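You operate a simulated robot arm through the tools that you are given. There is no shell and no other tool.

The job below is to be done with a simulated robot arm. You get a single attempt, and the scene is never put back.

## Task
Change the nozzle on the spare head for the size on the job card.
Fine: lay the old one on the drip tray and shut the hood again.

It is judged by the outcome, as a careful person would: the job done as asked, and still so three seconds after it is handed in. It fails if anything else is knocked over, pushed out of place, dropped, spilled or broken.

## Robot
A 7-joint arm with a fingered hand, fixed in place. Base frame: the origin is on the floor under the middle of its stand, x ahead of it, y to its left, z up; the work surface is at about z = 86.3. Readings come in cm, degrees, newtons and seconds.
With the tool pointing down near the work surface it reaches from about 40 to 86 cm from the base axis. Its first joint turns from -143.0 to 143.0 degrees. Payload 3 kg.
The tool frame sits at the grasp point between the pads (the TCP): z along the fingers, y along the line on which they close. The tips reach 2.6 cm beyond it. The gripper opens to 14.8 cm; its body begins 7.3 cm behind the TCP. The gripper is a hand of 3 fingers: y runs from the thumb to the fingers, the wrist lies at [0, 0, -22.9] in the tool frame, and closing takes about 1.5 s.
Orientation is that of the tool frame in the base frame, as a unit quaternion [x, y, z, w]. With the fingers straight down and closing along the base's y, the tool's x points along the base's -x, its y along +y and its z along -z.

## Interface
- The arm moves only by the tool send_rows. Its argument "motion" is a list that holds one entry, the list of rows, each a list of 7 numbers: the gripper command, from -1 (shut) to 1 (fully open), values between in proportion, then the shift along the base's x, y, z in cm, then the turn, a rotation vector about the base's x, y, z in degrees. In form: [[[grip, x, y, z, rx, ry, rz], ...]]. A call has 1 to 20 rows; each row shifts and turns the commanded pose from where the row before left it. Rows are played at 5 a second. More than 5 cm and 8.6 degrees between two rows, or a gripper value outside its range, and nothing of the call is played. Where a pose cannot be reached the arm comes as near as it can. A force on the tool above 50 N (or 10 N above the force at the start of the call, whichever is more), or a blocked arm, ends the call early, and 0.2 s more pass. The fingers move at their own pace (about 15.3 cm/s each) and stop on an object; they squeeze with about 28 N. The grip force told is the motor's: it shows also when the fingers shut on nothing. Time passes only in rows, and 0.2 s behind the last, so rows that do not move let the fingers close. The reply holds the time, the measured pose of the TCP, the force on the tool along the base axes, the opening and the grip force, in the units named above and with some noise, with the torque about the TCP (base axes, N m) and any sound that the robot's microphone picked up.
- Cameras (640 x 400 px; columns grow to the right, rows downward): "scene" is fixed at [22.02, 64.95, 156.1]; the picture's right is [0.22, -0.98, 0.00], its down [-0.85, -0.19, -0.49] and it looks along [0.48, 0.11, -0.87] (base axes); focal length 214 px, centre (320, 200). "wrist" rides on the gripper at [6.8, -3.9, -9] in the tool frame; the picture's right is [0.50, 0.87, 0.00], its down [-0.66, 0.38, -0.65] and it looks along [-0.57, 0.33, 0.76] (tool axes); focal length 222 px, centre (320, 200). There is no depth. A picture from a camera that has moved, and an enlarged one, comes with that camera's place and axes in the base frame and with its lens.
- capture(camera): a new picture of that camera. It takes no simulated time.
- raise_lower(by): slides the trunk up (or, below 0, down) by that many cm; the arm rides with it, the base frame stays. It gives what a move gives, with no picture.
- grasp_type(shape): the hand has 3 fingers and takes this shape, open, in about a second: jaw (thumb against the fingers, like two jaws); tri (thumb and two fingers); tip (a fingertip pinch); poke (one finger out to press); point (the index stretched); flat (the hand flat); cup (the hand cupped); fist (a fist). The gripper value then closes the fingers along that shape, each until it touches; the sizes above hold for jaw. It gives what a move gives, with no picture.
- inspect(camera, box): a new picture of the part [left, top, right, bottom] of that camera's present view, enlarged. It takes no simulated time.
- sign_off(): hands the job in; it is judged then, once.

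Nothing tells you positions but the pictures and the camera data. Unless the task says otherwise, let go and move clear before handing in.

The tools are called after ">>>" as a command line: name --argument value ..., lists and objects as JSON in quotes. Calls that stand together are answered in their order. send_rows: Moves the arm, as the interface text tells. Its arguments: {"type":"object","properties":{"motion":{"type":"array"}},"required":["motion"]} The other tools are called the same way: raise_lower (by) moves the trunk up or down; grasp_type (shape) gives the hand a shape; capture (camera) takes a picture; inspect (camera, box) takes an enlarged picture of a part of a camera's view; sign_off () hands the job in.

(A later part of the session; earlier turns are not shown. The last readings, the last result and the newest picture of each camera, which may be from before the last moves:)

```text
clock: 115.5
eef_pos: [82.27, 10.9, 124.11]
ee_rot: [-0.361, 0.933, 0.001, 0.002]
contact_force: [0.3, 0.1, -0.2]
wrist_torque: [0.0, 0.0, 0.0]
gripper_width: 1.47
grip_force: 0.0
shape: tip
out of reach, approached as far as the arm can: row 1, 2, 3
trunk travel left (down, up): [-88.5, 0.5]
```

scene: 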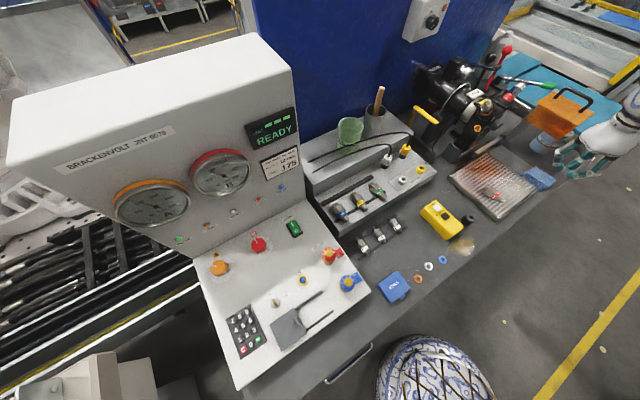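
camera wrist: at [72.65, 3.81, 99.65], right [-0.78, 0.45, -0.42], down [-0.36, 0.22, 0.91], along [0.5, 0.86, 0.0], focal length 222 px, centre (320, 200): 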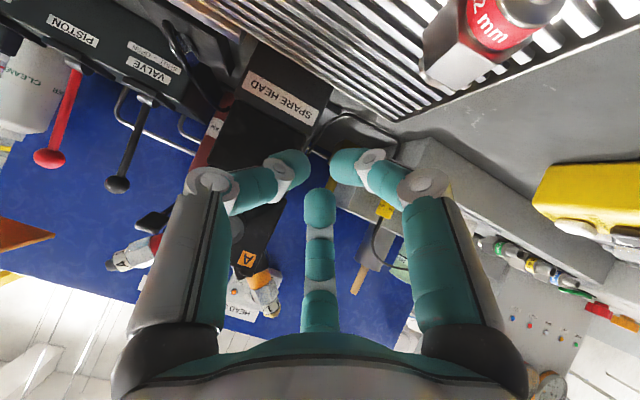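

My reach is still short. I move over the open aisle to the right at (84, -20, 124), where the elbow may settle back, staying above the hood.

>>> send_rows --motion '[[[-0.8, 0.2, -4.4, 0.5, 0, 0, 0], [-0.8, 0.2, -4.4, 0.5, 0, 0, 0], [-0.8, 0.2, -4.4, 0.5, 0, 0, 0], [-0.8, 0.2, -4.4, 0, 0, 0, 0], [-0.8, 0.2, -4.4, 0, 0, 0, 0], [-0.8, 0.2, -4.4, 0, 0, 0, 0], [-0.8, 0.2, -4.4, 0, 0, 0, 0]]]'

>>> capture --camera "wrist"

```text
clock: 117.1
eef_pos: [84.02, -20.19, 125.65]
ee_rot: [-0.36, 0.933, 0.0, 0.001]
contact_force: [-0.6, -0.1, 0.3]
wrist_torque: [0.0, 0.0, 0.01]
gripper_width: 1.49
grip_force: 0.0
shape: tip
out of reach, approached as far as the arm can: row 6
trunk travel left (down, up): [-88.5, 0.5]
```

```text
taken
camera wrist: at [81.54, -27.48, 134.75], right [-0.95, 0.31, 0.0], down [0.23, 0.72, 0.66], along [0.2, 0.62, -0.76], focal length 222 px, centre (320, 200)
```

wrist: 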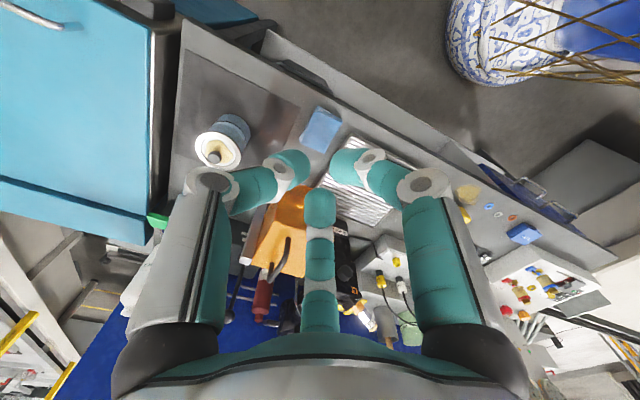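

I descend here in the open aisle, then come back in toward the tray to test reach.

>>> send_rows --motion '[[[-0.8, 0, 0, -4, 0, 0, 0], [-0.8, 0, 0, -4, 0, 0, 0], [-0.8, 0, 0, -4, 0, 0, 0], [-0.8, 0, 0, -4, 0, 0, 0], [-0.8, 0, 0, -4, 0, 0, 0]]]'

```text
clock: 118.3
eef_pos: [80.87, -14.95, 108.73]
ee_rot: [-0.36, 0.933, -0.001, 0.001]
contact_force: [-0.3, 1.4, 0.0]
wrist_torque: [-0.07, 0.02, -0.03]
gripper_width: 1.51
grip_force: 0.1
shape: tip
out of reach, approached as far as the arm can: row 4, 5
trunk travel left (down, up): [-88.5, 0.5]
```

The reach limit persists everywhere, so the posture still needs changing. I go lower over the aisle in front of the bench at about (74, -13, 95), where the hand can be levelled, which previously gave the good posture.

>>> send_rows --motion '[[[-0.8, -1.65, 0.4, -3.4, 0, 0, 0], [-0.8, -1.65, 0.4, -3.4, 0, 0, 0], [-0.8, -1.65, 0.4, -3.4, 0, 0, 0], [-0.8, -1.65, 0.4, -3.4, 0, 0, 0]]]'

```text
clock: 119.3
eef_pos: [77.22, -13.44, 103.95]
ee_rot: [-0.361, 0.933, 0.001, 0.001]
contact_force: [-0.2, 0.8, 0.4]
wrist_torque: [0.03, 0.03, 0.01]
gripper_width: 1.47
grip_force: 0.0
shape: tip
out of reach, approached as far as the arm can: row 1, 2, 3, 4
trunk travel left (down, up): [-88.5, 0.5]
```

I check how far the hand can roll here, to learn which wrist joint is near its limit.

>>> send_rows --motion '[[[-0.8, 0, 0, 0, 0, 0, -8.4], [-0.8, 0, 0, 0, 0, 0, -8.4], [-0.8, 0, 0, 0, 0, 0, -8.4], [-0.8, 0, 0, 0, 0, 0, -8.4], [-0.8, 0, 0, 0, 0, 0, -8.4], [-0.8, 0, 0, 0, 0, 0, -8.4], [-0.8, 0, 0, 0, 0, 0, -8.4], [-0.8, 0, 0, 0, 0, 0, -8.4], [-0.8, 0, 0, 0, 0, 0, -8.4], [-0.8, 0, 0, 0, 0, 0, -8.4], [-0.8, 0, 0, 0, 0, 0, -8.4], [-0.8, 0, 0, 0, 0, 0, -8.4]]]'

```text
clock: 121.9
eef_pos: [76.22, -7.64, 105.87]
ee_rot: [0.426, 0.905, 0.0, 0.001]
contact_force: [-0.7, -1.4, 0.4]
wrist_torque: [0.03, 0.0, 0.0]
gripper_width: 1.48
grip_force: 0.1
shape: tip
out of reach, approached as far as the arm can: row 4, 11
trunk travel left (down, up): [-88.5, 0.5]
```

>>> send_rows --motion '[[[-0.8, 1.2, 3, 0, 0, 0, 0], [-0.8, 1.2, 3, 0, 0, 0, 0], [-0.8, 1.2, 3, 0, 0, 0, 0]]]'

```text
clock: 122.7
eef_pos: [76.47, -0.24, 106.38]
ee_rot: [0.424, 0.906, 0.001, 0.002]
contact_force: [0.0, -0.3, 0.5]
wrist_torque: [0.01, -0.03, -0.01]
gripper_width: 1.51
grip_force: 0.0
shape: tip
out of reach, approached as far as the arm can: row 1, 2, 3
trunk travel left (down, up): [-88.5, 0.5]
```

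>>> send_rows --motion '[[[-0.8, 0, 0, 0, 0, 0, -8.4], [-0.8, 0, 0, 0, 0, 0, -8.4], [-0.8, 0, 0, 0, 0, 0, -8.4], [-0.8, 0, 0, 0, 0, 0, -8.4], [-0.8, 0, 0, 0, 0, 0, -8.4], [-0.8, 0, 0, 0, 0, 0, -8.4], [-0.8, 0, 0, 0, 0, 0, -8.4], [-0.8, 0, 0, 0, 0, 0, -8.4], [-0.8, 0, 0, 0, 0, 0, -8.4], [-0.8, 0, 0, 0, 0, 0, -8.4]]]'

>>> send_rows --motion '[[[-0.8, 1.2, 2, 0, 0, 0, 0], [-0.8, 1.2, 2, 0, 0, 0, 0]]]'

```text
clock: 124.9
eef_pos: [81.73, -10.64, 103.75]
ee_rot: [0.838, 0.524, 0.142, -0.04]
contact_force: [-0.2, 1.0, 0.3]
wrist_torque: [-0.04, -0.01, 0.0]
gripper_width: 1.53
grip_force: 0.0
shape: tip
out of reach, approached as far as the arm can: row 2, 3, 4, 5, 6, 7, 8, 9, 10
trunk travel left (down, up): [-88.5, 0.5]
```

```text
clock: 125.5
eef_pos: [82.63, -8.8, 103.53]
ee_rot: [0.836, 0.527, 0.147, -0.044]
contact_force: [-0.4, 0.4, -0.6]
wrist_torque: [0.0, 0.0, 0.05]
gripper_width: 1.46
grip_force: 0.1
shape: tip
out of reach, approached as far as the arm can: row 1, 2
trunk travel left (down, up): [-88.5, 0.5]
```

The roll limit is near here, and reach is unchanged. I roll back toward yaw 45 while moving further over the open aisle, to let the arm re-pose.

>>> send_rows --motion '[[[-0.8, 0, -1.5, 1, 0, 0, 8.4], [-0.8, 0, -1.5, 1, 0, 0, 8.4], [-0.8, 0, -1.5, 1, 0, 0, 8.4], [-0.8, 0, -1.5, 1, 0, 0, 8.4], [-0.8, 0, -1.5, 1, 0, 0, 8.4], [-0.8, 0, -1.5, 1, 0, 0, 8.4], [-0.8, 0, -1.5, 1, 0, 0, 8.4], [-0.8, 0, -1.5, 1, 0, 0, 8.4], [-0.8, 0, -1.5, 0, 0, 0, 8.4], [-0.8, 0, -1.5, 0, 0, 0, 8.4], [-0.8, 0, -1.5, 0, 0, 0, 8.4], [-0.8, 0, -1.5, 0, 0, 0, 8.4], [-0.8, 0, -1.5, 0, 0, 0, 8.4], [-0.8, 0, -1.5, 0, 0, 0, 8.4], [-0.8, 0, -1.5, 0, 0, 0, 8.4], [-0.8, 0, -1.5, 0, 0, 0, 8.4], [-0.8, 0, -1.5, 0, 0, 0, 8.4], [-0.8, 0, -1.5, 0, 0, 0, 8.4], [-0.8, 0, -1.5, 0, 0, 0, 8.4]]]'

>>> capture --camera "wrist"

```text
clock: 129.5
eef_pos: [73.58, -23.49, 114.28]
ee_rot: [-0.37, 0.917, -0.016, -0.148]
contact_force: [0.8, 0.1, 0.5]
wrist_torque: [0.01, -0.04, 0.02]
gripper_width: 1.48
grip_force: 0.1
shape: tip
out of reach, approached as far as the arm can: row 10, 11, 12, 13, 14, 15, 16, 17, 18, 19
trunk travel left (down, up): [-88.5, 0.5]
```

```text
taken
camera wrist: at [73.92, -29.56, 124.58], right [-0.93, 0.29, 0.21], down [0.36, 0.81, 0.47], along [-0.03, 0.51, -0.86], focal length 222 px, centre (320, 200)
```

wrist: 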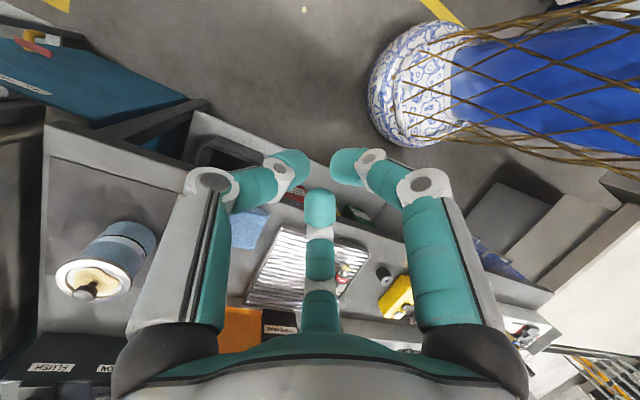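

The posture has changed (the hand can now lean back). I straighten the tool and move back toward the tray to test reach.

>>> send_rows --motion '[[[-0.8, 1.5, 0.5, 0, 4, -7, 0], [-0.8, 1.5, 0.5, 0, 4, -7, 0], [-0.8, 1.5, 1, -1, 0, 0, 0], [-0.8, 1, 3, -1, 0, 0, 0], [-0.8, 0.5, 3.5, -1, 0, 0, 0], [-0.8, 0, 3.5, -1, 0, 0, 0]]]'

```text
clock: 130.9
eef_pos: [80.81, -12.99, 110.02]
ee_rot: [-0.373, 0.928, 0.004, -0.009]
contact_force: [-0.8, 0.6, 0.1]
wrist_torque: [0.01, 0.03, -0.01]
gripper_width: 1.49
grip_force: 0.0
shape: tip
out of reach, approached as far as the arm can: row 2, 6
trunk travel left (down, up): [-88.5, 0.5]
```

>>> send_rows --motion '[[[-0.8, 1, 1.5, -0.5, 0, 0, 0], [-0.8, 1, 1.5, -0.5, 0, 0, 0], [-0.8, 1, 1.5, -0.5, 0, 0, 0]]]'

```text
clock: 131.7
eef_pos: [80.54, -11.93, 109.66]
ee_rot: [-0.374, 0.927, 0.003, -0.008]
contact_force: [-0.7, 0.0, -0.3]
wrist_torque: [0.02, -0.01, 0.02]
gripper_width: 1.49
grip_force: 0.2
shape: tip
out of reach, approached as far as the arm can: row 1, 2, 3
trunk travel left (down, up): [-88.5, 0.5]
```

I drive the arm inward against its inner limit in the free aisle, as happened early on before it had its long reach.

>>> send_rows --motion '[[[-0.8, -3, 1, -1, 0, 0, 0], [-0.8, -3, 1, -1, 0, 0, 0], [-0.8, -3, 1, -1, 0, 0, 0], [-0.8, -3, 1, -1, 0, 0, 0], [-0.8, -3, 1, -1, 0, 0, 0], [-0.8, -3, 1, -1, 0, 0, 0], [-0.8, -2, 1, 0, 0, 0, 0], [-0.8, -2, 1, 0, 0, 0, 0]]]'

```text
clock: 133.5
eef_pos: [70.42, -0.88, 107.04]
ee_rot: [-0.373, 0.928, 0.004, -0.011]
contact_force: [-0.3, 0.3, -0.3]
wrist_torque: [-0.01, -0.03, -0.03]
gripper_width: 1.51
grip_force: 0.1
shape: tip
out of reach, approached as far as the arm can: row 3, 4, 5, 6, 7, 8
trunk travel left (down, up): [-88.5, 0.5]
```

>>> send_rows --motion '[[[-0.8, 2.4, 1.3, 0, 0, 0, 0], [-0.8, 2.4, 1.3, 0, 0, 0, 0], [-0.8, 2.4, 1.3, 0, 0, 0, 0], [-0.8, 2.4, 1.3, 0, 0, 0, 0]]]'

```text
clock: 134.5
eef_pos: [75.78, 2.55, 106.84]
ee_rot: [-0.373, 0.928, 0.003, -0.009]
contact_force: [-0.1, -0.5, 0.5]
wrist_torque: [0.0, -0.03, 0.0]
gripper_width: 1.47
grip_force: 0.1
shape: tip
out of reach, approached as far as the arm can: row 3, 4
trunk travel left (down, up): [-88.5, 0.5]
```

The limits look like two arm joints wound against each other. I try to unwind them by swinging the tool sideways about the forearm direction and back, in free space.

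>>> send_rows --motion '[[[-0.8, 0, 0, 1, 7.5, 0, 0], [-0.8, 0, 0, 1, 7.5, 0, 0], [-0.8, 0, 0, 1, 7.5, 0, 0], [-0.8, 0, 0, 1, 7.5, 0, 0], [-0.8, 0, 0, 1, 7.5, 0, 0], [-0.8, 0, 0, 1, 7.5, 0, 0], [-0.8, 0, 0, 0, 7.5, 0, 0], [-0.8, 0, 0, 0, 7.5, 0, 0]]]'

```text
clock: 136.3
eef_pos: [75.83, 2.44, 112.8]
ee_rot: [-0.327, 0.802, 0.467, 0.18]
contact_force: [-0.5, 0.7, 0.2]
wrist_torque: [0.03, 0.0, -0.01]
gripper_width: 1.5
grip_force: 0.1
shape: tip
trunk travel left (down, up): [-88.5, 0.5]
```

Swinging that way is free to 60°. I test reaching outward in this orientation.

>>> send_rows --motion '[[[-0.8, 2, 0, 0, 0, 0, 0], [-0.8, 2, 0, 0, 0, 0, 0], [-0.8, 2, 0, 0, 0, 0, 0]]]'

```text
clock: 137.1
eef_pos: [81.97, 2.24, 112.89]
ee_rot: [-0.327, 0.802, 0.467, 0.179]
contact_force: [-0.2, -0.3, 0.6]
wrist_torque: [-0.01, -0.01, -0.02]
gripper_width: 1.5
grip_force: 0.0
shape: tip
trunk travel left (down, up): [-88.5, 0.5]
```

Reach is fine in this orientation. Now I swing back to vertical from the extended pose.

>>> send_rows --motion '[[[-0.8, 0, 0, -0.5, -7.5, 0, 0], [-0.8, 0, 0, -0.5, -7.5, 0, 0], [-0.8, 0, 0, -0.5, -7.5, 0, 0], [-0.8, 0, 0, -0.5, -7.5, 0, 0], [-0.8, 0, 0, -0.5, -7.5, 0, 0], [-0.8, 0, 0, -0.5, -7.5, 0, 0], [-0.8, 0, 0, 0, -7.5, 0, 0], [-0.8, 0, 0, 0, -7.5, 0, 0]]]'

```text
clock: 138.9
eef_pos: [81.79, 2.36, 109.75]
ee_rot: [-0.372, 0.926, 0.064, 0.016]
contact_force: [0.0, -0.2, -0.7]
wrist_torque: [0.0, 0.01, 0.03]
gripper_width: 1.49
grip_force: 0.0
shape: tip
out of reach, approached as far as the arm can: row 8
trunk travel left (down, up): [-88.5, 0.5]
```

Much better: nearly vertical at a longer reach. Now I pitch toward the nozzle direction while moving left onto the nozzle's line.

>>> send_rows --motion '[[[-0.8, -0.6, 0.6, -1.2, 5.5, -5.5, 0], [-0.8, -0.6, 0.6, -1.2, 5.5, -5.5, 0], [-0.8, -0.6, 0.6, -1.2, 5.5, -5.5, 0], [-0.8, -0.6, 0.6, -1.2, 5.5, -5.5, 0], [-0.8, -0.6, 0.6, -1.2, 5.5, -5.5, 0], [-0.8, -0.6, 0.6, -1.2, 5.5, -5.5, 0]]]'

```text
clock: 140.3
eef_pos: [77.94, 6.16, 103.04]
ee_rot: [-0.36, 0.837, 0.215, 0.352]
contact_force: [-0.2, -0.6, 0.3]
wrist_torque: [0.06, 0.0, 0.06]
gripper_width: 1.47
grip_force: 0.2
shape: tip
out of reach, approached as far as the arm can: row 5
trunk travel left (down, up): [-88.5, 0.5]
```

>>> send_rows --motion '[[[-0.8, 0.2, 0.2, -2, 4.5, -5, -3], [-0.8, 0.2, 0.2, -2, 4.5, -5, -3], [-0.8, 0, 0, -1, 4.5, -5, -2], [-0.8, 0, 0, 0, 5.5, -5.5, 0], [-0.8, 0, 0, 0, 5.5, -5.5, 0]]]'

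>>> capture --camera "wrist"

```text
clock: 141.5
eef_pos: [78.42, 6.46, 97.96]
ee_rot: [-0.253, 0.698, 0.281, 0.609]
contact_force: [-0.1, 0.0, -0.4]
wrist_torque: [-0.01, 0.0, 0.01]
gripper_width: 1.5
grip_force: 0.1
shape: tip
trunk travel left (down, up): [-88.5, 0.5]
```

```text
taken
camera wrist: at [73.86, -2.66, 91.99], right [-0.67, 0.61, -0.42], down [-0.64, -0.18, 0.75], along [0.38, 0.77, 0.51], focal length 222 px, centre (320, 200)
```

wrist: 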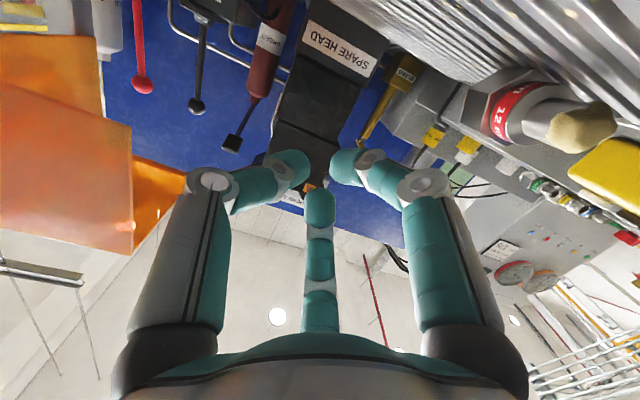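

The hand is level again in the good posture, in front of the head. I raise a little and roll to 150°, which puts the camera up-left and one finger on top for the rack pick.

>>> send_rows --motion '[[[-0.8, 0, 0, 1.5, 5.95, 5.88, -0.84], [-0.8, 0, 0, 1.5, 5.95, 5.88, -0.84], [-0.8, 0, 0, 0, 5.95, 5.88, -0.84], [-0.8, 0, 0, 0, 5.95, 5.88, -0.84], [-0.8, 0, 0, 0, 5.95, 5.88, -0.84], [-0.8, 0, 0, 0, 5.95, 5.88, -0.84], [-0.8, 0, 0, 0, 5.95, 5.88, -0.84], [-0.8, 0, 0, 0, 5.95, 5.88, -0.84], [-0.8, 0, 0, 0, 5.95, 5.88, -0.84], [-0.8, 0, 0, 0, 5.95, 5.88, -0.84], [-0.8, 0, 0, 0, 5.95, 5.88, -0.84], [-0.8, 0, 0, 0, 5.95, 5.88, -0.84], [-0.8, 0, 0, 0, 5.95, 5.88, -0.84], [-0.8, 0, 0, 0, 5.95, 5.88, -0.84], [-0.8, 0, 0, 0, 5.95, 5.88, -0.84], [-0.8, 0, 0, 0, 5.95, 5.88, -0.84], [-0.8, 0, 0, 0, 5.95, 5.88, -0.84], [-0.8, 0, 0, 0, 5.95, 5.88, -0.84]]]'

>>> capture --camera "wrist"

```text
clock: 145.3
eef_pos: [78.52, 6.58, 101.11]
ee_rot: [0.613, 0.415, 0.661, -0.122]
contact_force: [-0.3, 0.3, 0.0]
wrist_torque: [0.02, 0.0, -0.04]
gripper_width: 1.48
grip_force: 0.0
shape: tip
trunk travel left (down, up): [-88.5, 0.5]
```

```text
taken
camera wrist: at [67.94, 5.14, 106.6], right [0.47, -0.37, 0.8], down [-0.07, -0.92, -0.38], along [0.88, 0.13, -0.46], focal length 222 px, centre (320, 200)
```

wrist: 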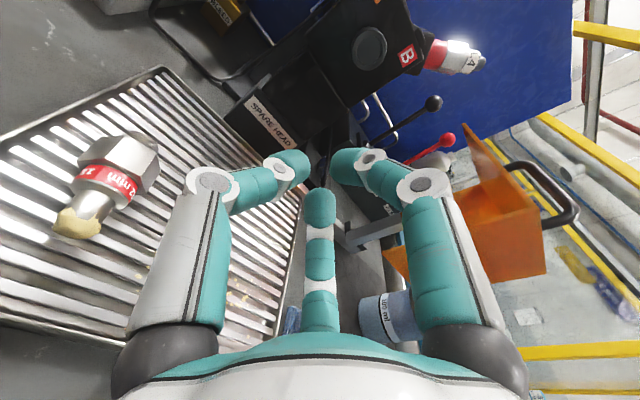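

Everything is in view and clear. Now I travel with the level hand along the low corridor toward the rack.

>>> send_rows --motion '[[[-0.8, -2.05, 3.28, 0, 0, 0, 0], [-0.8, -2.05, 3.28, 0, 0, 0, 0], [-0.8, -2.05, 3.28, 0, 0, 0, 0], [-0.8, -2.05, 3.28, 0, 0, 0, 0], [-0.8, -2.05, 3.28, 0, 0, 0, 0]]]'

```text
clock: 146.5
eef_pos: [67.9, 23.1, 101.01]
ee_rot: [0.613, 0.416, 0.661, -0.12]
contact_force: [0.4, 0.2, 0.7]
wrist_torque: [-0.03, 0.01, -0.04]
gripper_width: 1.49
grip_force: 0.1
shape: tip
trunk travel left (down, up): [-88.5, 0.5]
```

No limits hit. Continuing.

>>> send_rows --motion '[[[-0.8, -2.05, 3.28, 0, 0, 0, 0], [-0.8, -2.05, 3.28, 0, 0, 0, 0], [-0.8, -2.05, 3.28, 0, 0, 0, 0], [-0.8, -2.05, 3.28, 0, 0, 0, 0]]]'

>>> capture --camera "wrist"

```text
clock: 147.5
eef_pos: [59.87, 36.09, 101.01]
ee_rot: [0.612, 0.416, 0.662, -0.12]
contact_force: [0.4, 0.7, 0.4]
wrist_torque: [0.01, -0.04, 0.03]
gripper_width: 1.5
grip_force: 0.0
shape: tip
trunk travel left (down, up): [-88.5, 0.5]
```

```text
taken
camera wrist: at [49.38, 34.64, 106.61], right [0.47, -0.37, 0.8], down [-0.07, -0.92, -0.38], along [0.88, 0.13, -0.46], focal length 222 px, centre (320, 200)
```

wrist: 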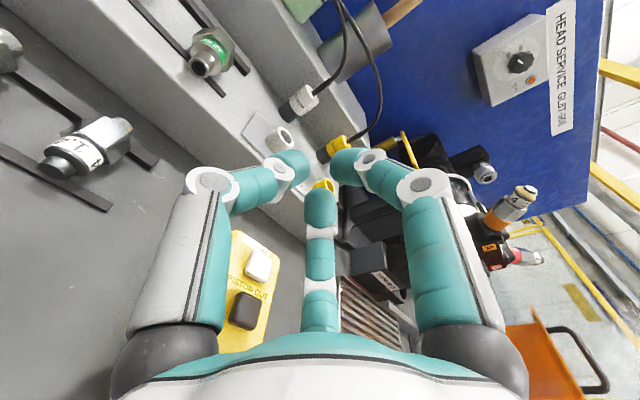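

The green nozzle is in view from the front. I zoom in to measure it.

>>> inspect --camera "wrist" --box '[170, 20, 266, 80]'

>>> inspect --camera "wrist" --box '[20, 0, 276, 160]'

>>> inspect --camera "scene" --box '[350, 160, 446, 220]'

```text
6.67 times, centred on (218, 50) of wrist
camera zoom: at [49.38, 34.64, 106.61], right [0.47, -0.37, 0.8], down [-0.07, -0.92, -0.38], along [0.88, 0.13, -0.46], focal length 1481 px, centre (1000, 1200)
```

zoom: 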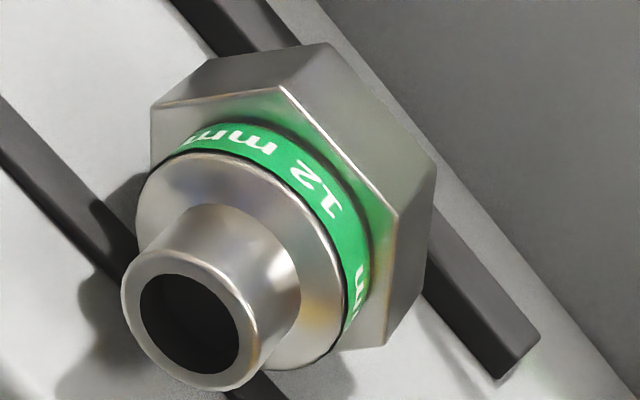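

```text
2.50 times, centred on (148, 80) of wrist
camera zoom: at [49.38, 34.64, 106.61], right [0.47, -0.37, 0.8], down [-0.07, -0.92, -0.38], along [0.88, 0.13, -0.46], focal length 555 px, centre (750, 500)
```

zoom: 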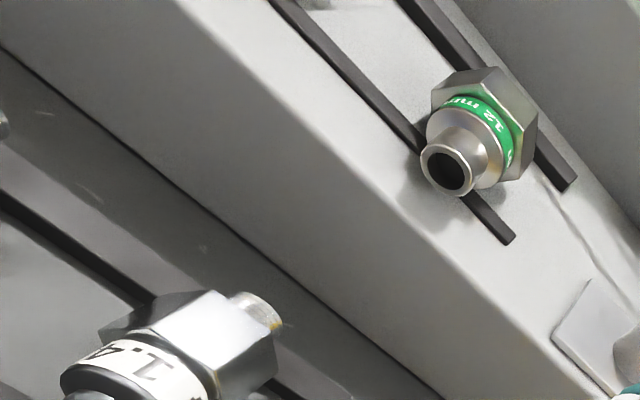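

```text
6.67 times, centred on (398, 190) of scene
camera zoom: at [22.02, 64.95, 156.1], right [0.22, -0.98, 0.0], down [-0.85, -0.19, -0.49], along [0.48, 0.11, -0.87], focal length 1430 px, centre (-200, 267)
```

zoom: 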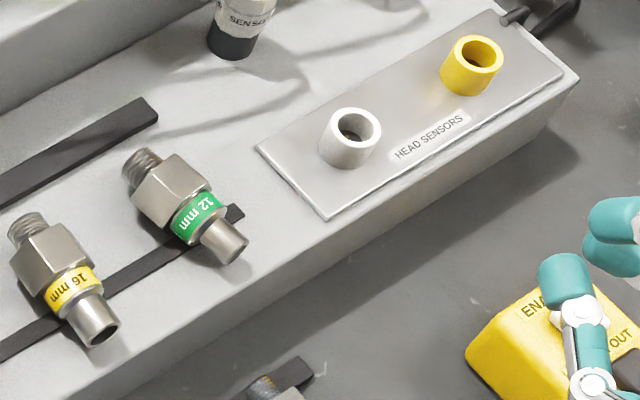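

The green nozzle lies with its hexagon flat on the rack: tip end at (62.3, 51.65, 93.7), axis level along the bench normal. I will lift it from above with the hand pitched 65°, set it at the rack's front edge so its band overhangs, then regrip along its axis. First I rise in front of the rack.

>>> send_rows --motion '[[[-0.8, -0.29, 2.31, 3, 0, 0, 0], [-0.8, -0.29, 2.31, 3, 0, 0, 0], [-0.8, -0.29, 2.31, 3, 0, 0, 0], [-0.8, -0.29, 2.31, 3, 0, 0, 0], [-0.8, -0.29, 2.31, 3, 0, 0, 0]]]'

```text
clock: 148.9
eef_pos: [62.3, 43.21, 113.91]
ee_rot: [0.587, 0.455, 0.666, -0.071]
contact_force: [-0.5, 0.3, 0.5]
wrist_torque: [0.05, 0.0, -0.03]
gripper_width: 1.5
grip_force: 0.0
shape: tip
trunk travel left (down, up): [-88.5, 0.5]
stopped in row 5: the arm was blocked; the commanded pose is now the measured one
```

That brushed the inner limit. I move outward while pitching the hand down.

>>> send_rows --motion '[[[-0.8, 0.6, 1.2, 0.5, -5.2, 5.2, 0], [-0.8, 0.6, 1.2, 0.8, -5.2, 5.2, 0], [-0.8, 0.4, 1.2, 1, -5.2, 5.2, 0], [-0.8, 0.3, 1.2, 1, -5.2, 5.2, 0]]]'

```text
clock: 149.9
eef_pos: [64.14, 48.17, 117.41]
ee_rot: [0.7, 0.547, 0.456, -0.046]
contact_force: [0.7, 0.3, -0.1]
wrist_torque: [-0.01, -0.03, -0.01]
gripper_width: 1.46
grip_force: 0.0
shape: tip
trunk travel left (down, up): [-88.5, 0.5]
```

>>> send_rows --motion '[[[-0.8, -0.1, 1.0, 0.8, -5.2, 5.2, 0], [-0.8, -0.2, 1.0, 0.8, -5.2, 5.2, 0], [-0.8, -0.3, 0.9, 0.8, -5.2, 5.2, 0], [-0.8, -0.3, 0.8, 0.8, -5.2, 5.2, 0]]]'

>>> capture --camera "wrist"

```text
clock: 151.1
eef_pos: [63.42, 47.46, 114.46]
ee_rot: [0.767, 0.612, 0.19, 0.023]
contact_force: [0.2, 0.1, -0.1]
wrist_torque: [0.02, 0.01, -0.01]
gripper_width: 1.49
grip_force: 0.1
shape: tip
trunk travel left (down, up): [-88.5, 0.5]
stopped in row 4: the arm was blocked; the commanded pose is now the measured one
```

```text
taken
camera wrist: at [58.09, 53.13, 123.6], right [0.89, 0.26, 0.36], down [0.03, -0.84, 0.54], along [0.45, -0.47, -0.76], focal length 222 px, centre (320, 200)
```

wrist: 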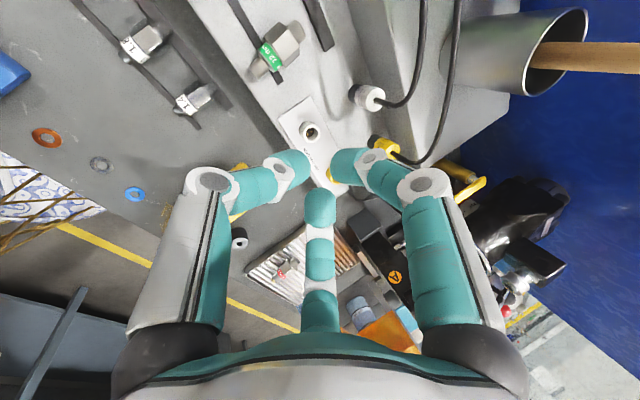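

The wrist cannot go that far left while steep, so I use a shallower 45° pitch. Closer measurement also shows the nozzle's axis points at azimuth about 54°. I turn to that orientation and a pre-grasp position.

>>> send_rows --motion '[[[-0.8, -0.3, 0.6, 1.2, 5.65, -2.57, 2.48], [-0.8, -0.4, 0.8, 1.2, 5.65, -2.57, 2.48], [-0.8, -0.5, 0.8, 1.2, 5.65, -2.57, 2.48], [-0.8, -0.6, 0.9, 1.2, 5.65, -2.57, 2.48]]]'

>>> capture --camera "wrist"

```text
clock: 152.1
eef_pos: [61.74, 50.47, 118.97]
ee_rot: [0.681, 0.623, 0.375, -0.09]
contact_force: [0.7, -0.1, 0.6]
wrist_torque: [0.02, 0.03, 0.02]
gripper_width: 1.48
grip_force: 0.0
shape: tip
trunk travel left (down, up): [-88.5, 0.5]
```

```text
taken
camera wrist: at [54.24, 51.32, 128.38], right [0.76, 0.21, 0.61], down [0.12, -0.98, 0.18], along [0.63, -0.06, -0.77], focal length 222 px, centre (320, 200)
```

wrist: 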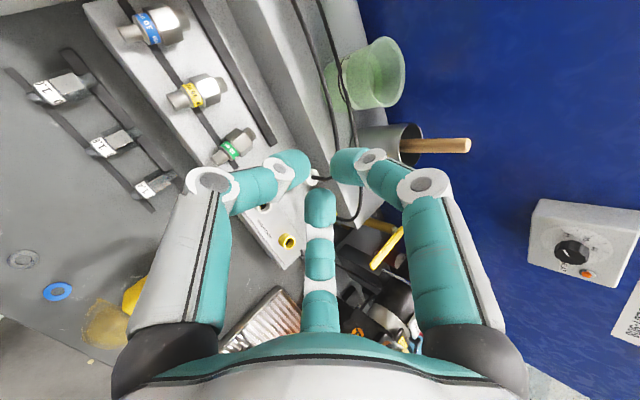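

That worked without limits. I zoom in on the green nozzle from this viewpoint to fix its pose.

>>> inspect --camera "wrist" --box '[190, 115, 286, 175]'

```text
6.67 times, centred on (238, 145) of wrist
camera zoom: at [54.24, 51.32, 128.38], right [0.76, 0.21, 0.61], down [0.12, -0.98, 0.18], along [0.63, -0.06, -0.77], focal length 1481 px, centre (867, 567)
```

zoom: 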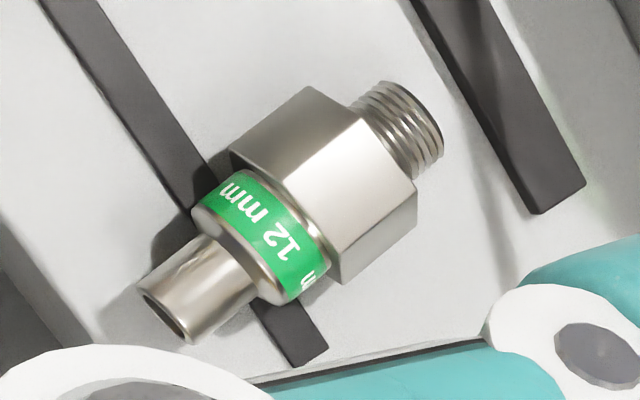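

Now the pose is clear: tip end (62.25, 51.6, 93.7), axis azimuth about 51°, length about 7.3 cm. I lower the trunk by 20 cm to bring the hand near, which keeps the arm geometry unchanged.

>>> raise_lower --by -20

>>> capture --camera "wrist"

>>> inspect --camera "scene" --box '[320, 150, 448, 230]'

```text
clock: 154.3
eef_pos: [61.7, 50.47, 99.11]
ee_rot: [0.681, 0.623, 0.374, -0.089]
contact_force: [0.2, -0.4, -0.4]
wrist_torque: [-0.02, -0.01, 0.0]
gripper_width: 1.48
grip_force: 0.0
shape: tip
trunk travel left (down, up): [-68.5, 20.5]
```

```text
taken
camera wrist: at [54.19, 51.39, 108.39], right [0.76, 0.21, 0.61], down [0.12, -0.98, 0.18], along [0.63, -0.07, -0.77], focal length 222 px, centre (320, 200)
```

wrist: 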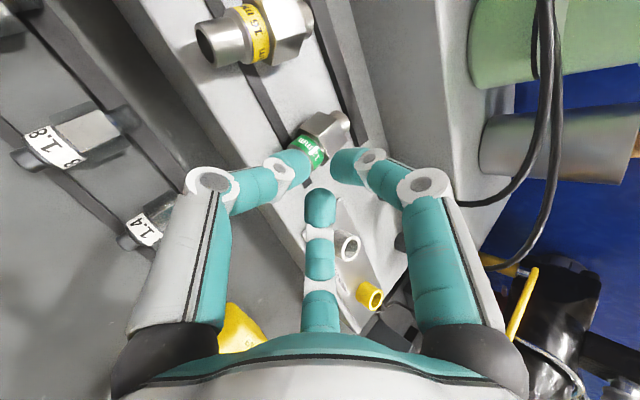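

```text
5.00 times, centred on (384, 190) of scene
camera zoom: at [22.02, 64.95, 156.1], right [0.22, -0.98, 0.0], down [-0.85, -0.19, -0.49], along [0.48, 0.11, -0.87], focal length 1072 px, centre (0, 250)
```

zoom: 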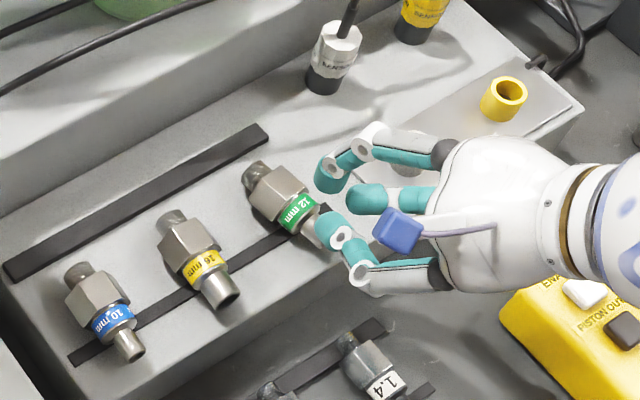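

The hand is right above the nozzle. I open to about 6 cm, trim the yaw by 5°, and check the fingers against the nozzle before descending.

>>> send_rows --motion '[[[-0.5, 0, 0, 0, 0, 0, -2.5], [-0.19, 0, 0, 0, 0, 0, -2.5], [-0.19, 0, 0, 0, 0, 0, 0], [-0.19, 0, 0, 0, 0, 0, 0]]]'

>>> capture --camera "wrist"

>>> inspect --camera "scene" --box '[340, 160, 436, 220]'

```text
clock: 155.3
eef_pos: [61.69, 50.64, 99.17]
ee_rot: [0.708, 0.592, 0.378, -0.073]
contact_force: [0.3, 0.1, 0.7]
wrist_torque: [-0.01, -0.01, -0.02]
gripper_width: 5.96
grip_force: 0.0
shape: tip
trunk travel left (down, up): [-68.5, 20.5]
```

```text
taken
camera wrist: at [54.26, 52.09, 108.43], right [0.78, 0.14, 0.61], down [0.04, -0.98, 0.18], along [0.62, -0.12, -0.77], focal length 222 px, centre (320, 200)
```

wrist: 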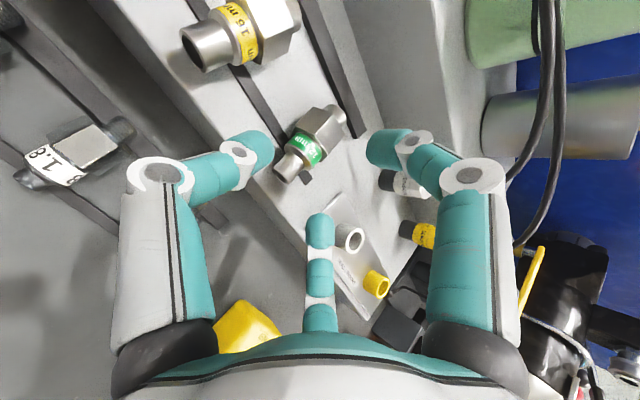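

```text
6.67 times, centred on (388, 190) of scene
camera zoom: at [22.02, 64.95, 156.1], right [0.22, -0.98, 0.0], down [-0.85, -0.19, -0.49], along [0.48, 0.11, -0.87], focal length 1430 px, centre (-133, 267)
```

zoom: 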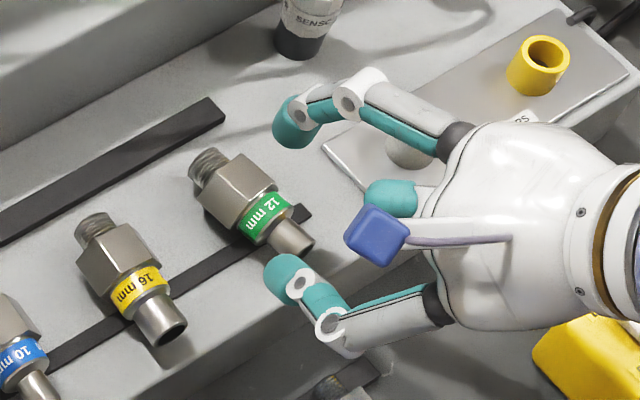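

The right finger will land on top of the hexagon and the other two on its sides. I descend along the tool axis in steps.

>>> send_rows --motion '[[[-0.19, 0.85, 1.1, -1.0, 0, 0, 0], [-0.19, 0.8, 1.1, -1.0, 0, 0, 0], [-0.19, 0, 0, 0, 0, 0, 0]]]'

>>> capture --camera "wrist"

>>> inspect --camera "scene" --box '[340, 160, 436, 220]'

```text
clock: 156.1
eef_pos: [63.48, 52.79, 97.04]
ee_rot: [0.707, 0.593, 0.378, -0.073]
contact_force: [0.5, 0.0, 0.0]
wrist_torque: [0.0, 0.0, 0.02]
gripper_width: 5.99
grip_force: 0.1
shape: tip
trunk travel left (down, up): [-68.5, 20.5]
```

```text
taken
camera wrist: at [55.97, 54.29, 106.31], right [0.78, 0.14, 0.61], down [0.04, -0.98, 0.18], along [0.62, -0.12, -0.77], focal length 222 px, centre (320, 200)
```

wrist: 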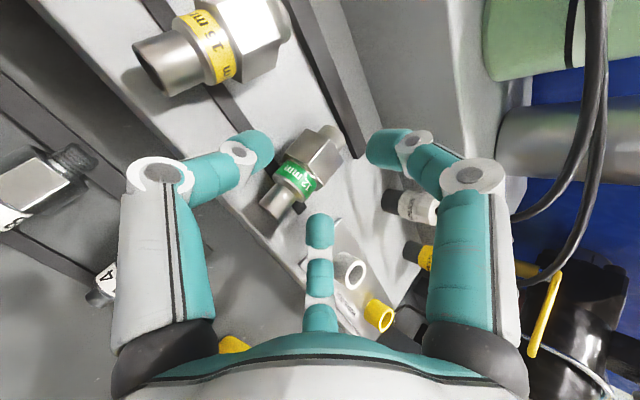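

```text
6.67 times, centred on (388, 190) of scene
camera zoom: at [22.02, 64.95, 156.1], right [0.22, -0.98, 0.0], down [-0.85, -0.19, -0.49], along [0.48, 0.11, -0.87], focal length 1430 px, centre (-133, 267)
```

zoom: 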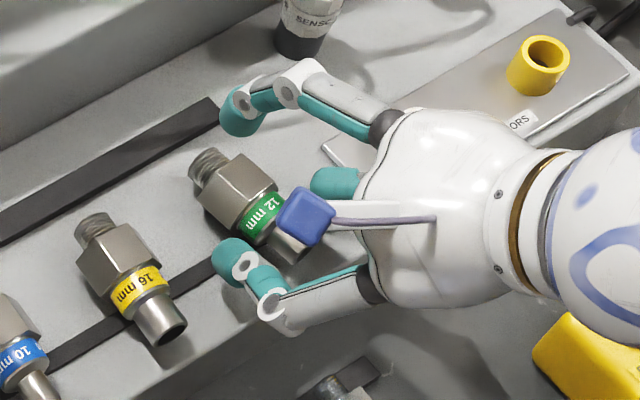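

Alignment looks right. I complete the last 1.5 cm.

>>> send_rows --motion '[[[-0.19, 0.3, 0.6, -0.5, 0, 0, 0], [-0.19, 0.3, 0.5, -0.5, 0, 0, 0], [-0.19, 0, 0, 0, 0, 0, 0]]]'

>>> capture --camera "wrist"

>>> inspect --camera "scene" --box '[350, 165, 414, 205]'

```text
clock: 156.9
eef_pos: [64.08, 53.84, 96.15]
ee_rot: [0.708, 0.592, 0.378, -0.073]
contact_force: [0.0, -1.0, 0.1]
wrist_torque: [0.01, 0.01, 0.01]
gripper_width: 5.96
grip_force: 0.1
shape: tip
trunk travel left (down, up): [-68.5, 20.5]
```

```text
taken
camera wrist: at [56.55, 55.35, 105.35], right [0.78, 0.14, 0.61], down [0.04, -0.98, 0.18], along [0.62, -0.12, -0.77], focal length 222 px, centre (320, 200)
```

wrist: 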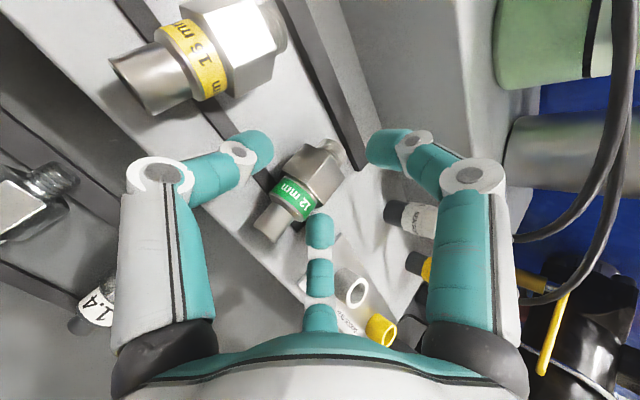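

```text
10.00 times, centred on (382, 185) of scene
camera zoom: at [22.02, 64.95, 156.1], right [0.22, -0.98, 0.0], down [-0.85, -0.19, -0.49], along [0.48, 0.11, -0.87], focal length 2145 px, centre (-300, 350)
```

zoom: 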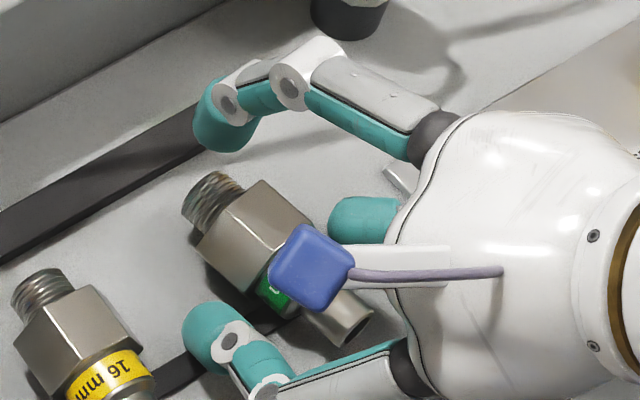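

The nozzle sits between the fingers as planned. I close slowly, first to a light touch.

>>> send_rows --motion '[[[-0.4, 0, 0, 0, 0, 0, 0], [-0.55, 0, 0, 0, 0, 0, 0], [-0.6, 0, 0, 0, 0, 0, 0], [-0.6, 0, 0, 0, 0, 0, 0]]]'

>>> capture --camera "wrist"

>>> inspect --camera "scene" --box '[350, 165, 414, 205]'

```text
clock: 157.9
eef_pos: [64.02, 53.78, 96.2]
ee_rot: [0.707, 0.592, 0.379, -0.073]
contact_force: [1.0, 4.4, 9.2]
wrist_torque: [0.17, -0.01, 0.01]
gripper_width: 2.91
grip_force: 27.9
shape: tip
trunk travel left (down, up): [-68.5, 20.5]
```

```text
taken
camera wrist: at [56.49, 55.38, 105.47], right [0.78, 0.14, 0.61], down [0.04, -0.98, 0.18], along [0.63, -0.12, -0.77], focal length 222 px, centre (320, 200)
```

wrist: 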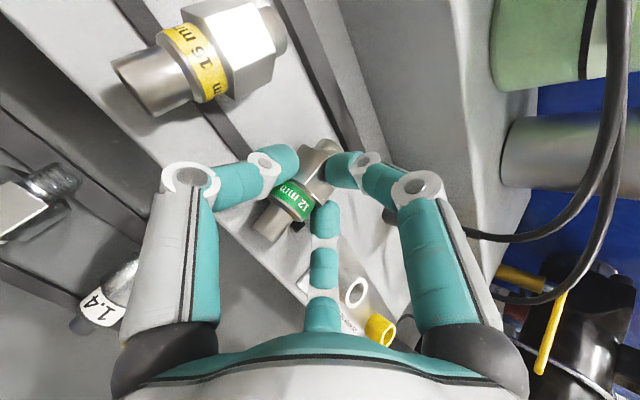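

```text
10.00 times, centred on (382, 185) of scene
camera zoom: at [22.02, 64.95, 156.1], right [0.22, -0.98, 0.0], down [-0.85, -0.19, -0.49], along [0.48, 0.11, -0.87], focal length 2145 px, centre (-300, 350)
```

zoom: 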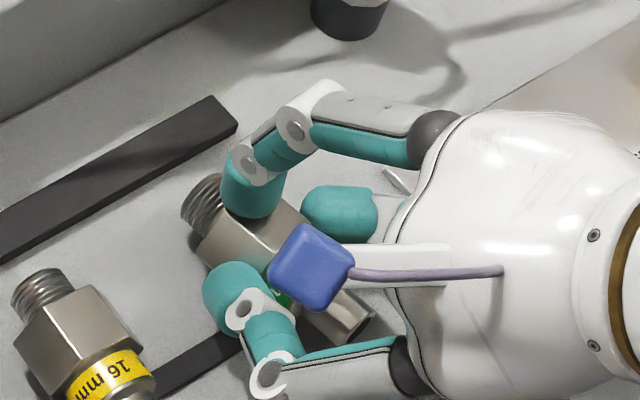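

It is gripped at 2.9 cm with a finger on top and two at the sides. I tighten and lift 1 cm to see how it hangs.

>>> send_rows --motion '[[[-0.8, 0, 0, 0, 0, 0, 0], [-1, 0, 0, 0, 0, 0, 0], [-1, 0, 0, 0.5, 0, 0, 0], [-1, 0, 0, 0.5, 0, 0, 0], [-1, 0, 0, 0, 0, 0, 0]]]'

>>> capture --camera "wrist"

>>> inspect --camera "scene" --box '[350, 165, 414, 205]'

```text
clock: 159.1
eef_pos: [63.99, 53.8, 96.97]
ee_rot: [0.709, 0.591, 0.378, -0.073]
contact_force: [-0.5, -0.1, -1.2]
wrist_torque: [0.0, 0.0, 0.02]
gripper_width: 2.72
grip_force: 28.8
shape: tip
trunk travel left (down, up): [-68.5, 20.5]
```

```text
taken
camera wrist: at [56.57, 55.35, 106.34], right [0.78, 0.14, 0.61], down [0.04, -0.98, 0.18], along [0.62, -0.12, -0.77], focal length 222 px, centre (320, 200)
```

wrist: 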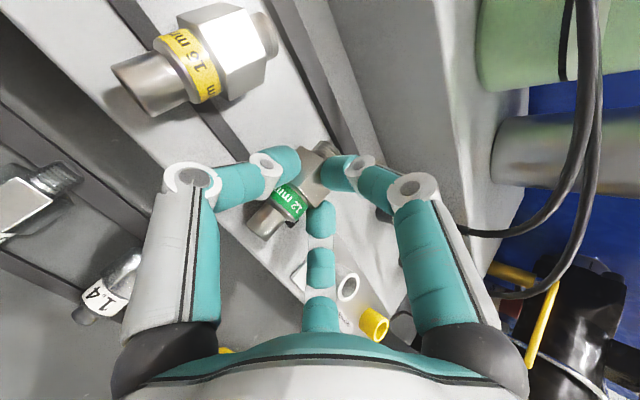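

```text
10.00 times, centred on (382, 185) of scene
camera zoom: at [22.02, 64.95, 156.1], right [0.22, -0.98, 0.0], down [-0.85, -0.19, -0.49], along [0.48, 0.11, -0.87], focal length 2145 px, centre (-300, 350)
```

zoom: 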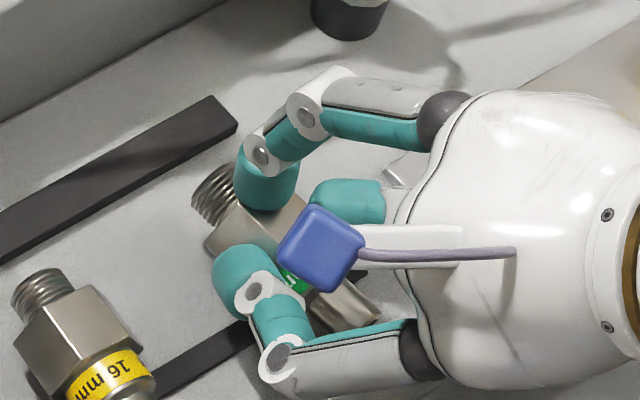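

The nozzle is held securely and level. I carry it to the rack's front edge, to the free strip at L≈11, so that its hexagon rests on the rack and its band overhangs.

>>> send_rows --motion '[[[-1, 0, 0, 0.5, 0, 0, 0], [-1, -0.1, -1.2, 0, 0, 0, -1.2], [-1, -0.1, -1.3, 0, 0, 0, -1.2], [-1, -0.1, -1.3, 0, 0, 0, -1.2], [-1, -0.1, -1.3, 0, 0, 0, -1.2], [-1, -0.17, -1.26, 0, 0, 0, -1.2], [-1, 0, 0, 0, 0, 0, 0]]]'

>>> capture --camera "wrist"

>>> inspect --camera "scene" --box '[360, 165, 424, 205]'

```text
clock: 160.7
eef_pos: [63.71, 47.48, 97.69]
ee_rot: [0.737, 0.555, 0.382, -0.054]
contact_force: [0.1, -0.4, -0.4]
wrist_torque: [0.03, 0.01, 0.03]
gripper_width: 2.72
grip_force: 27.8
shape: tip
trunk travel left (down, up): [-68.5, 20.5]
```

```text
taken
camera wrist: at [56.19, 49.77, 106.93], right [0.79, 0.06, 0.61], down [-0.07, -0.98, 0.18], along [0.61, -0.19, -0.77], focal length 222 px, centre (320, 200)
```

wrist: 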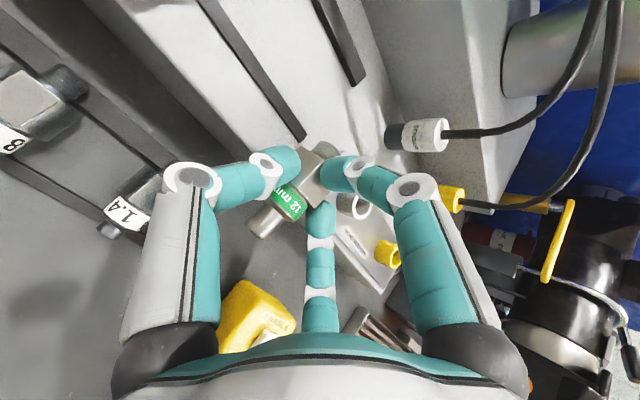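

```text
10.00 times, centred on (392, 185) of scene
camera zoom: at [22.02, 64.95, 156.1], right [0.22, -0.98, 0.0], down [-0.85, -0.19, -0.49], along [0.48, 0.11, -0.87], focal length 2145 px, centre (-400, 350)
```

zoom: 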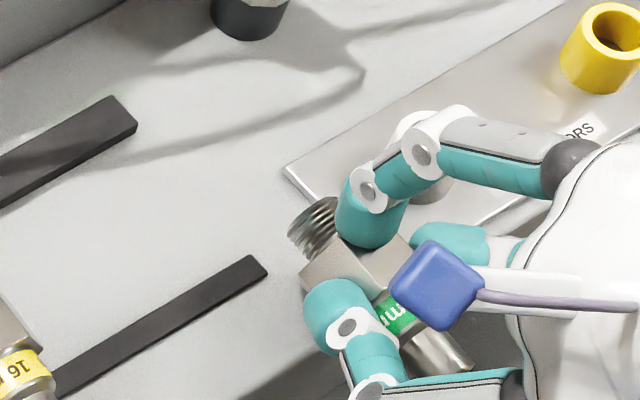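

>>> inspect --camera "wrist" --box '[220, 120, 380, 250]'

>>> inspect --camera "scene" --box '[340, 160, 468, 240]'

```text
3.08 times, centred on (300, 185) of wrist
camera zoom: at [56.19, 49.77, 106.93], right [0.79, 0.06, 0.61], down [-0.07, -0.98, 0.18], along [0.61, -0.19, -0.77], focal length 684 px, centre (382, 246)
```

zoom: 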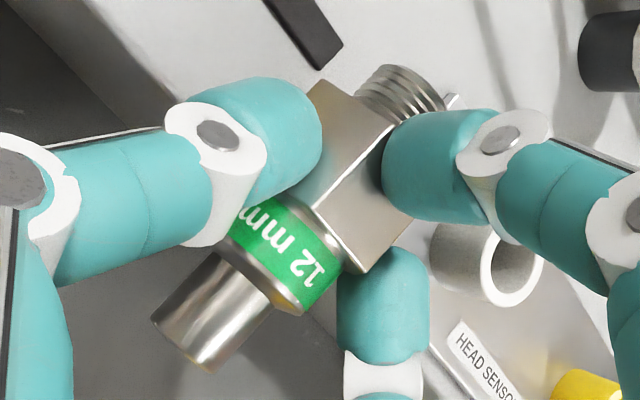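

```text
5.00 times, centred on (404, 200) of scene
camera zoom: at [22.02, 64.95, 156.1], right [0.22, -0.98, 0.0], down [-0.85, -0.19, -0.49], along [0.48, 0.11, -0.87], focal length 1072 px, centre (-100, 200)
```

zoom: 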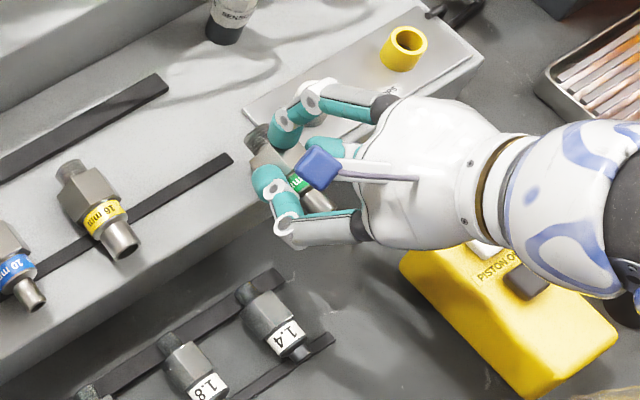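

I check exactly where the rack edge is relative to the nozzle before setting it down.

>>> inspect --camera "scene" --box '[350, 190, 414, 230]'

>>> inspect --camera "wrist" --box '[130, 100, 290, 260]'

```text
10.00 times, centred on (382, 210) of scene
camera zoom: at [22.02, 64.95, 156.1], right [0.22, -0.98, 0.0], down [-0.85, -0.19, -0.49], along [0.48, 0.11, -0.87], focal length 2145 px, centre (-300, 100)
```

zoom: 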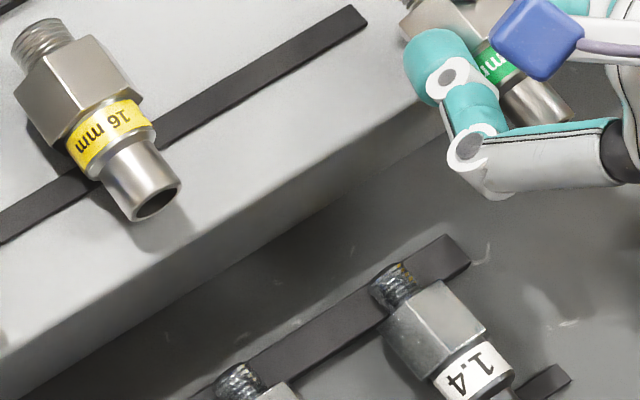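

```text
2.50 times, centred on (210, 180) of wrist
camera zoom: at [56.19, 49.77, 106.93], right [0.79, 0.06, 0.61], down [-0.07, -0.98, 0.18], along [0.61, -0.19, -0.77], focal length 555 px, centre (595, 250)
```

zoom: 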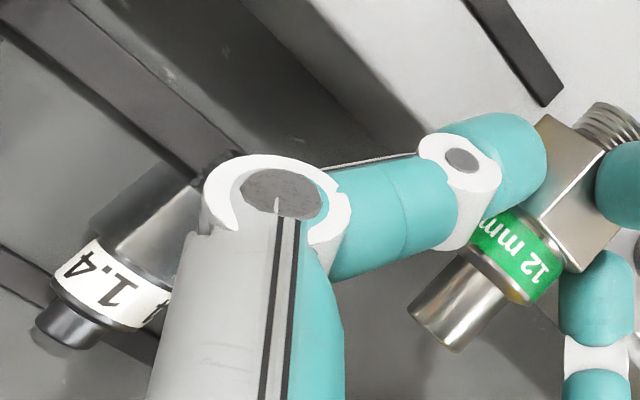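

The edge estimates differ by up to a centimetre, so I lower the nozzle to just above the surface, still gripped, and compare it directly with the edge.

>>> send_rows --motion '[[[-1, 0.35, 0.35, -0.6, 0, 0, 0], [-1, 0, 0, -0.6, 0, 0, 0], [-1, 0, 0, 0, 0, 0, 0]]]'

>>> inspect --camera "wrist" --box '[180, 110, 372, 230]'

>>> inspect --camera "scene" --box '[376, 172, 424, 202]'

```text
clock: 161.5
eef_pos: [63.69, 47.87, 96.52]
ee_rot: [0.737, 0.555, 0.382, -0.053]
contact_force: [-0.7, 3.5, 8.5]
wrist_torque: [0.02, -0.05, 0.0]
gripper_width: 2.69
grip_force: 28.3
shape: tip
trunk travel left (down, up): [-68.5, 20.5]
```

```text
3.33 times, centred on (276, 170) of wrist
camera zoom: at [56.39, 50.12, 105.77], right [0.79, 0.06, 0.61], down [-0.07, -0.98, 0.18], along [0.61, -0.18, -0.77], focal length 740 px, centre (467, 300)
```

zoom: 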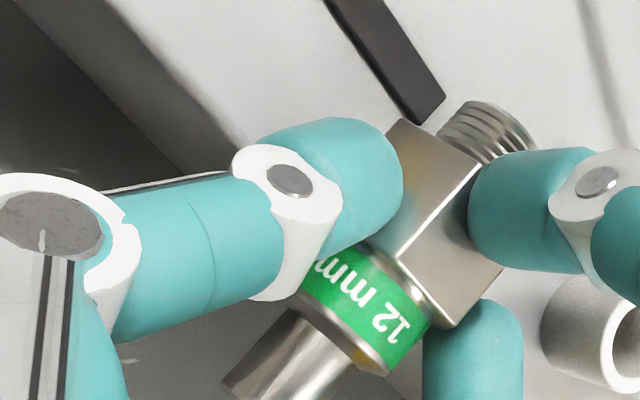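

```text
13.33 times, centred on (400, 187) of scene
camera zoom: at [22.02, 64.95, 156.1], right [0.22, -0.98, 0.0], down [-0.85, -0.19, -0.49], along [0.48, 0.11, -0.87], focal length 2860 px, centre (-747, 373)
```

zoom: 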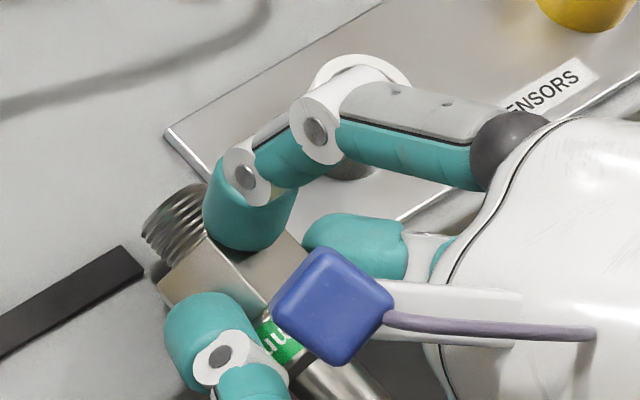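

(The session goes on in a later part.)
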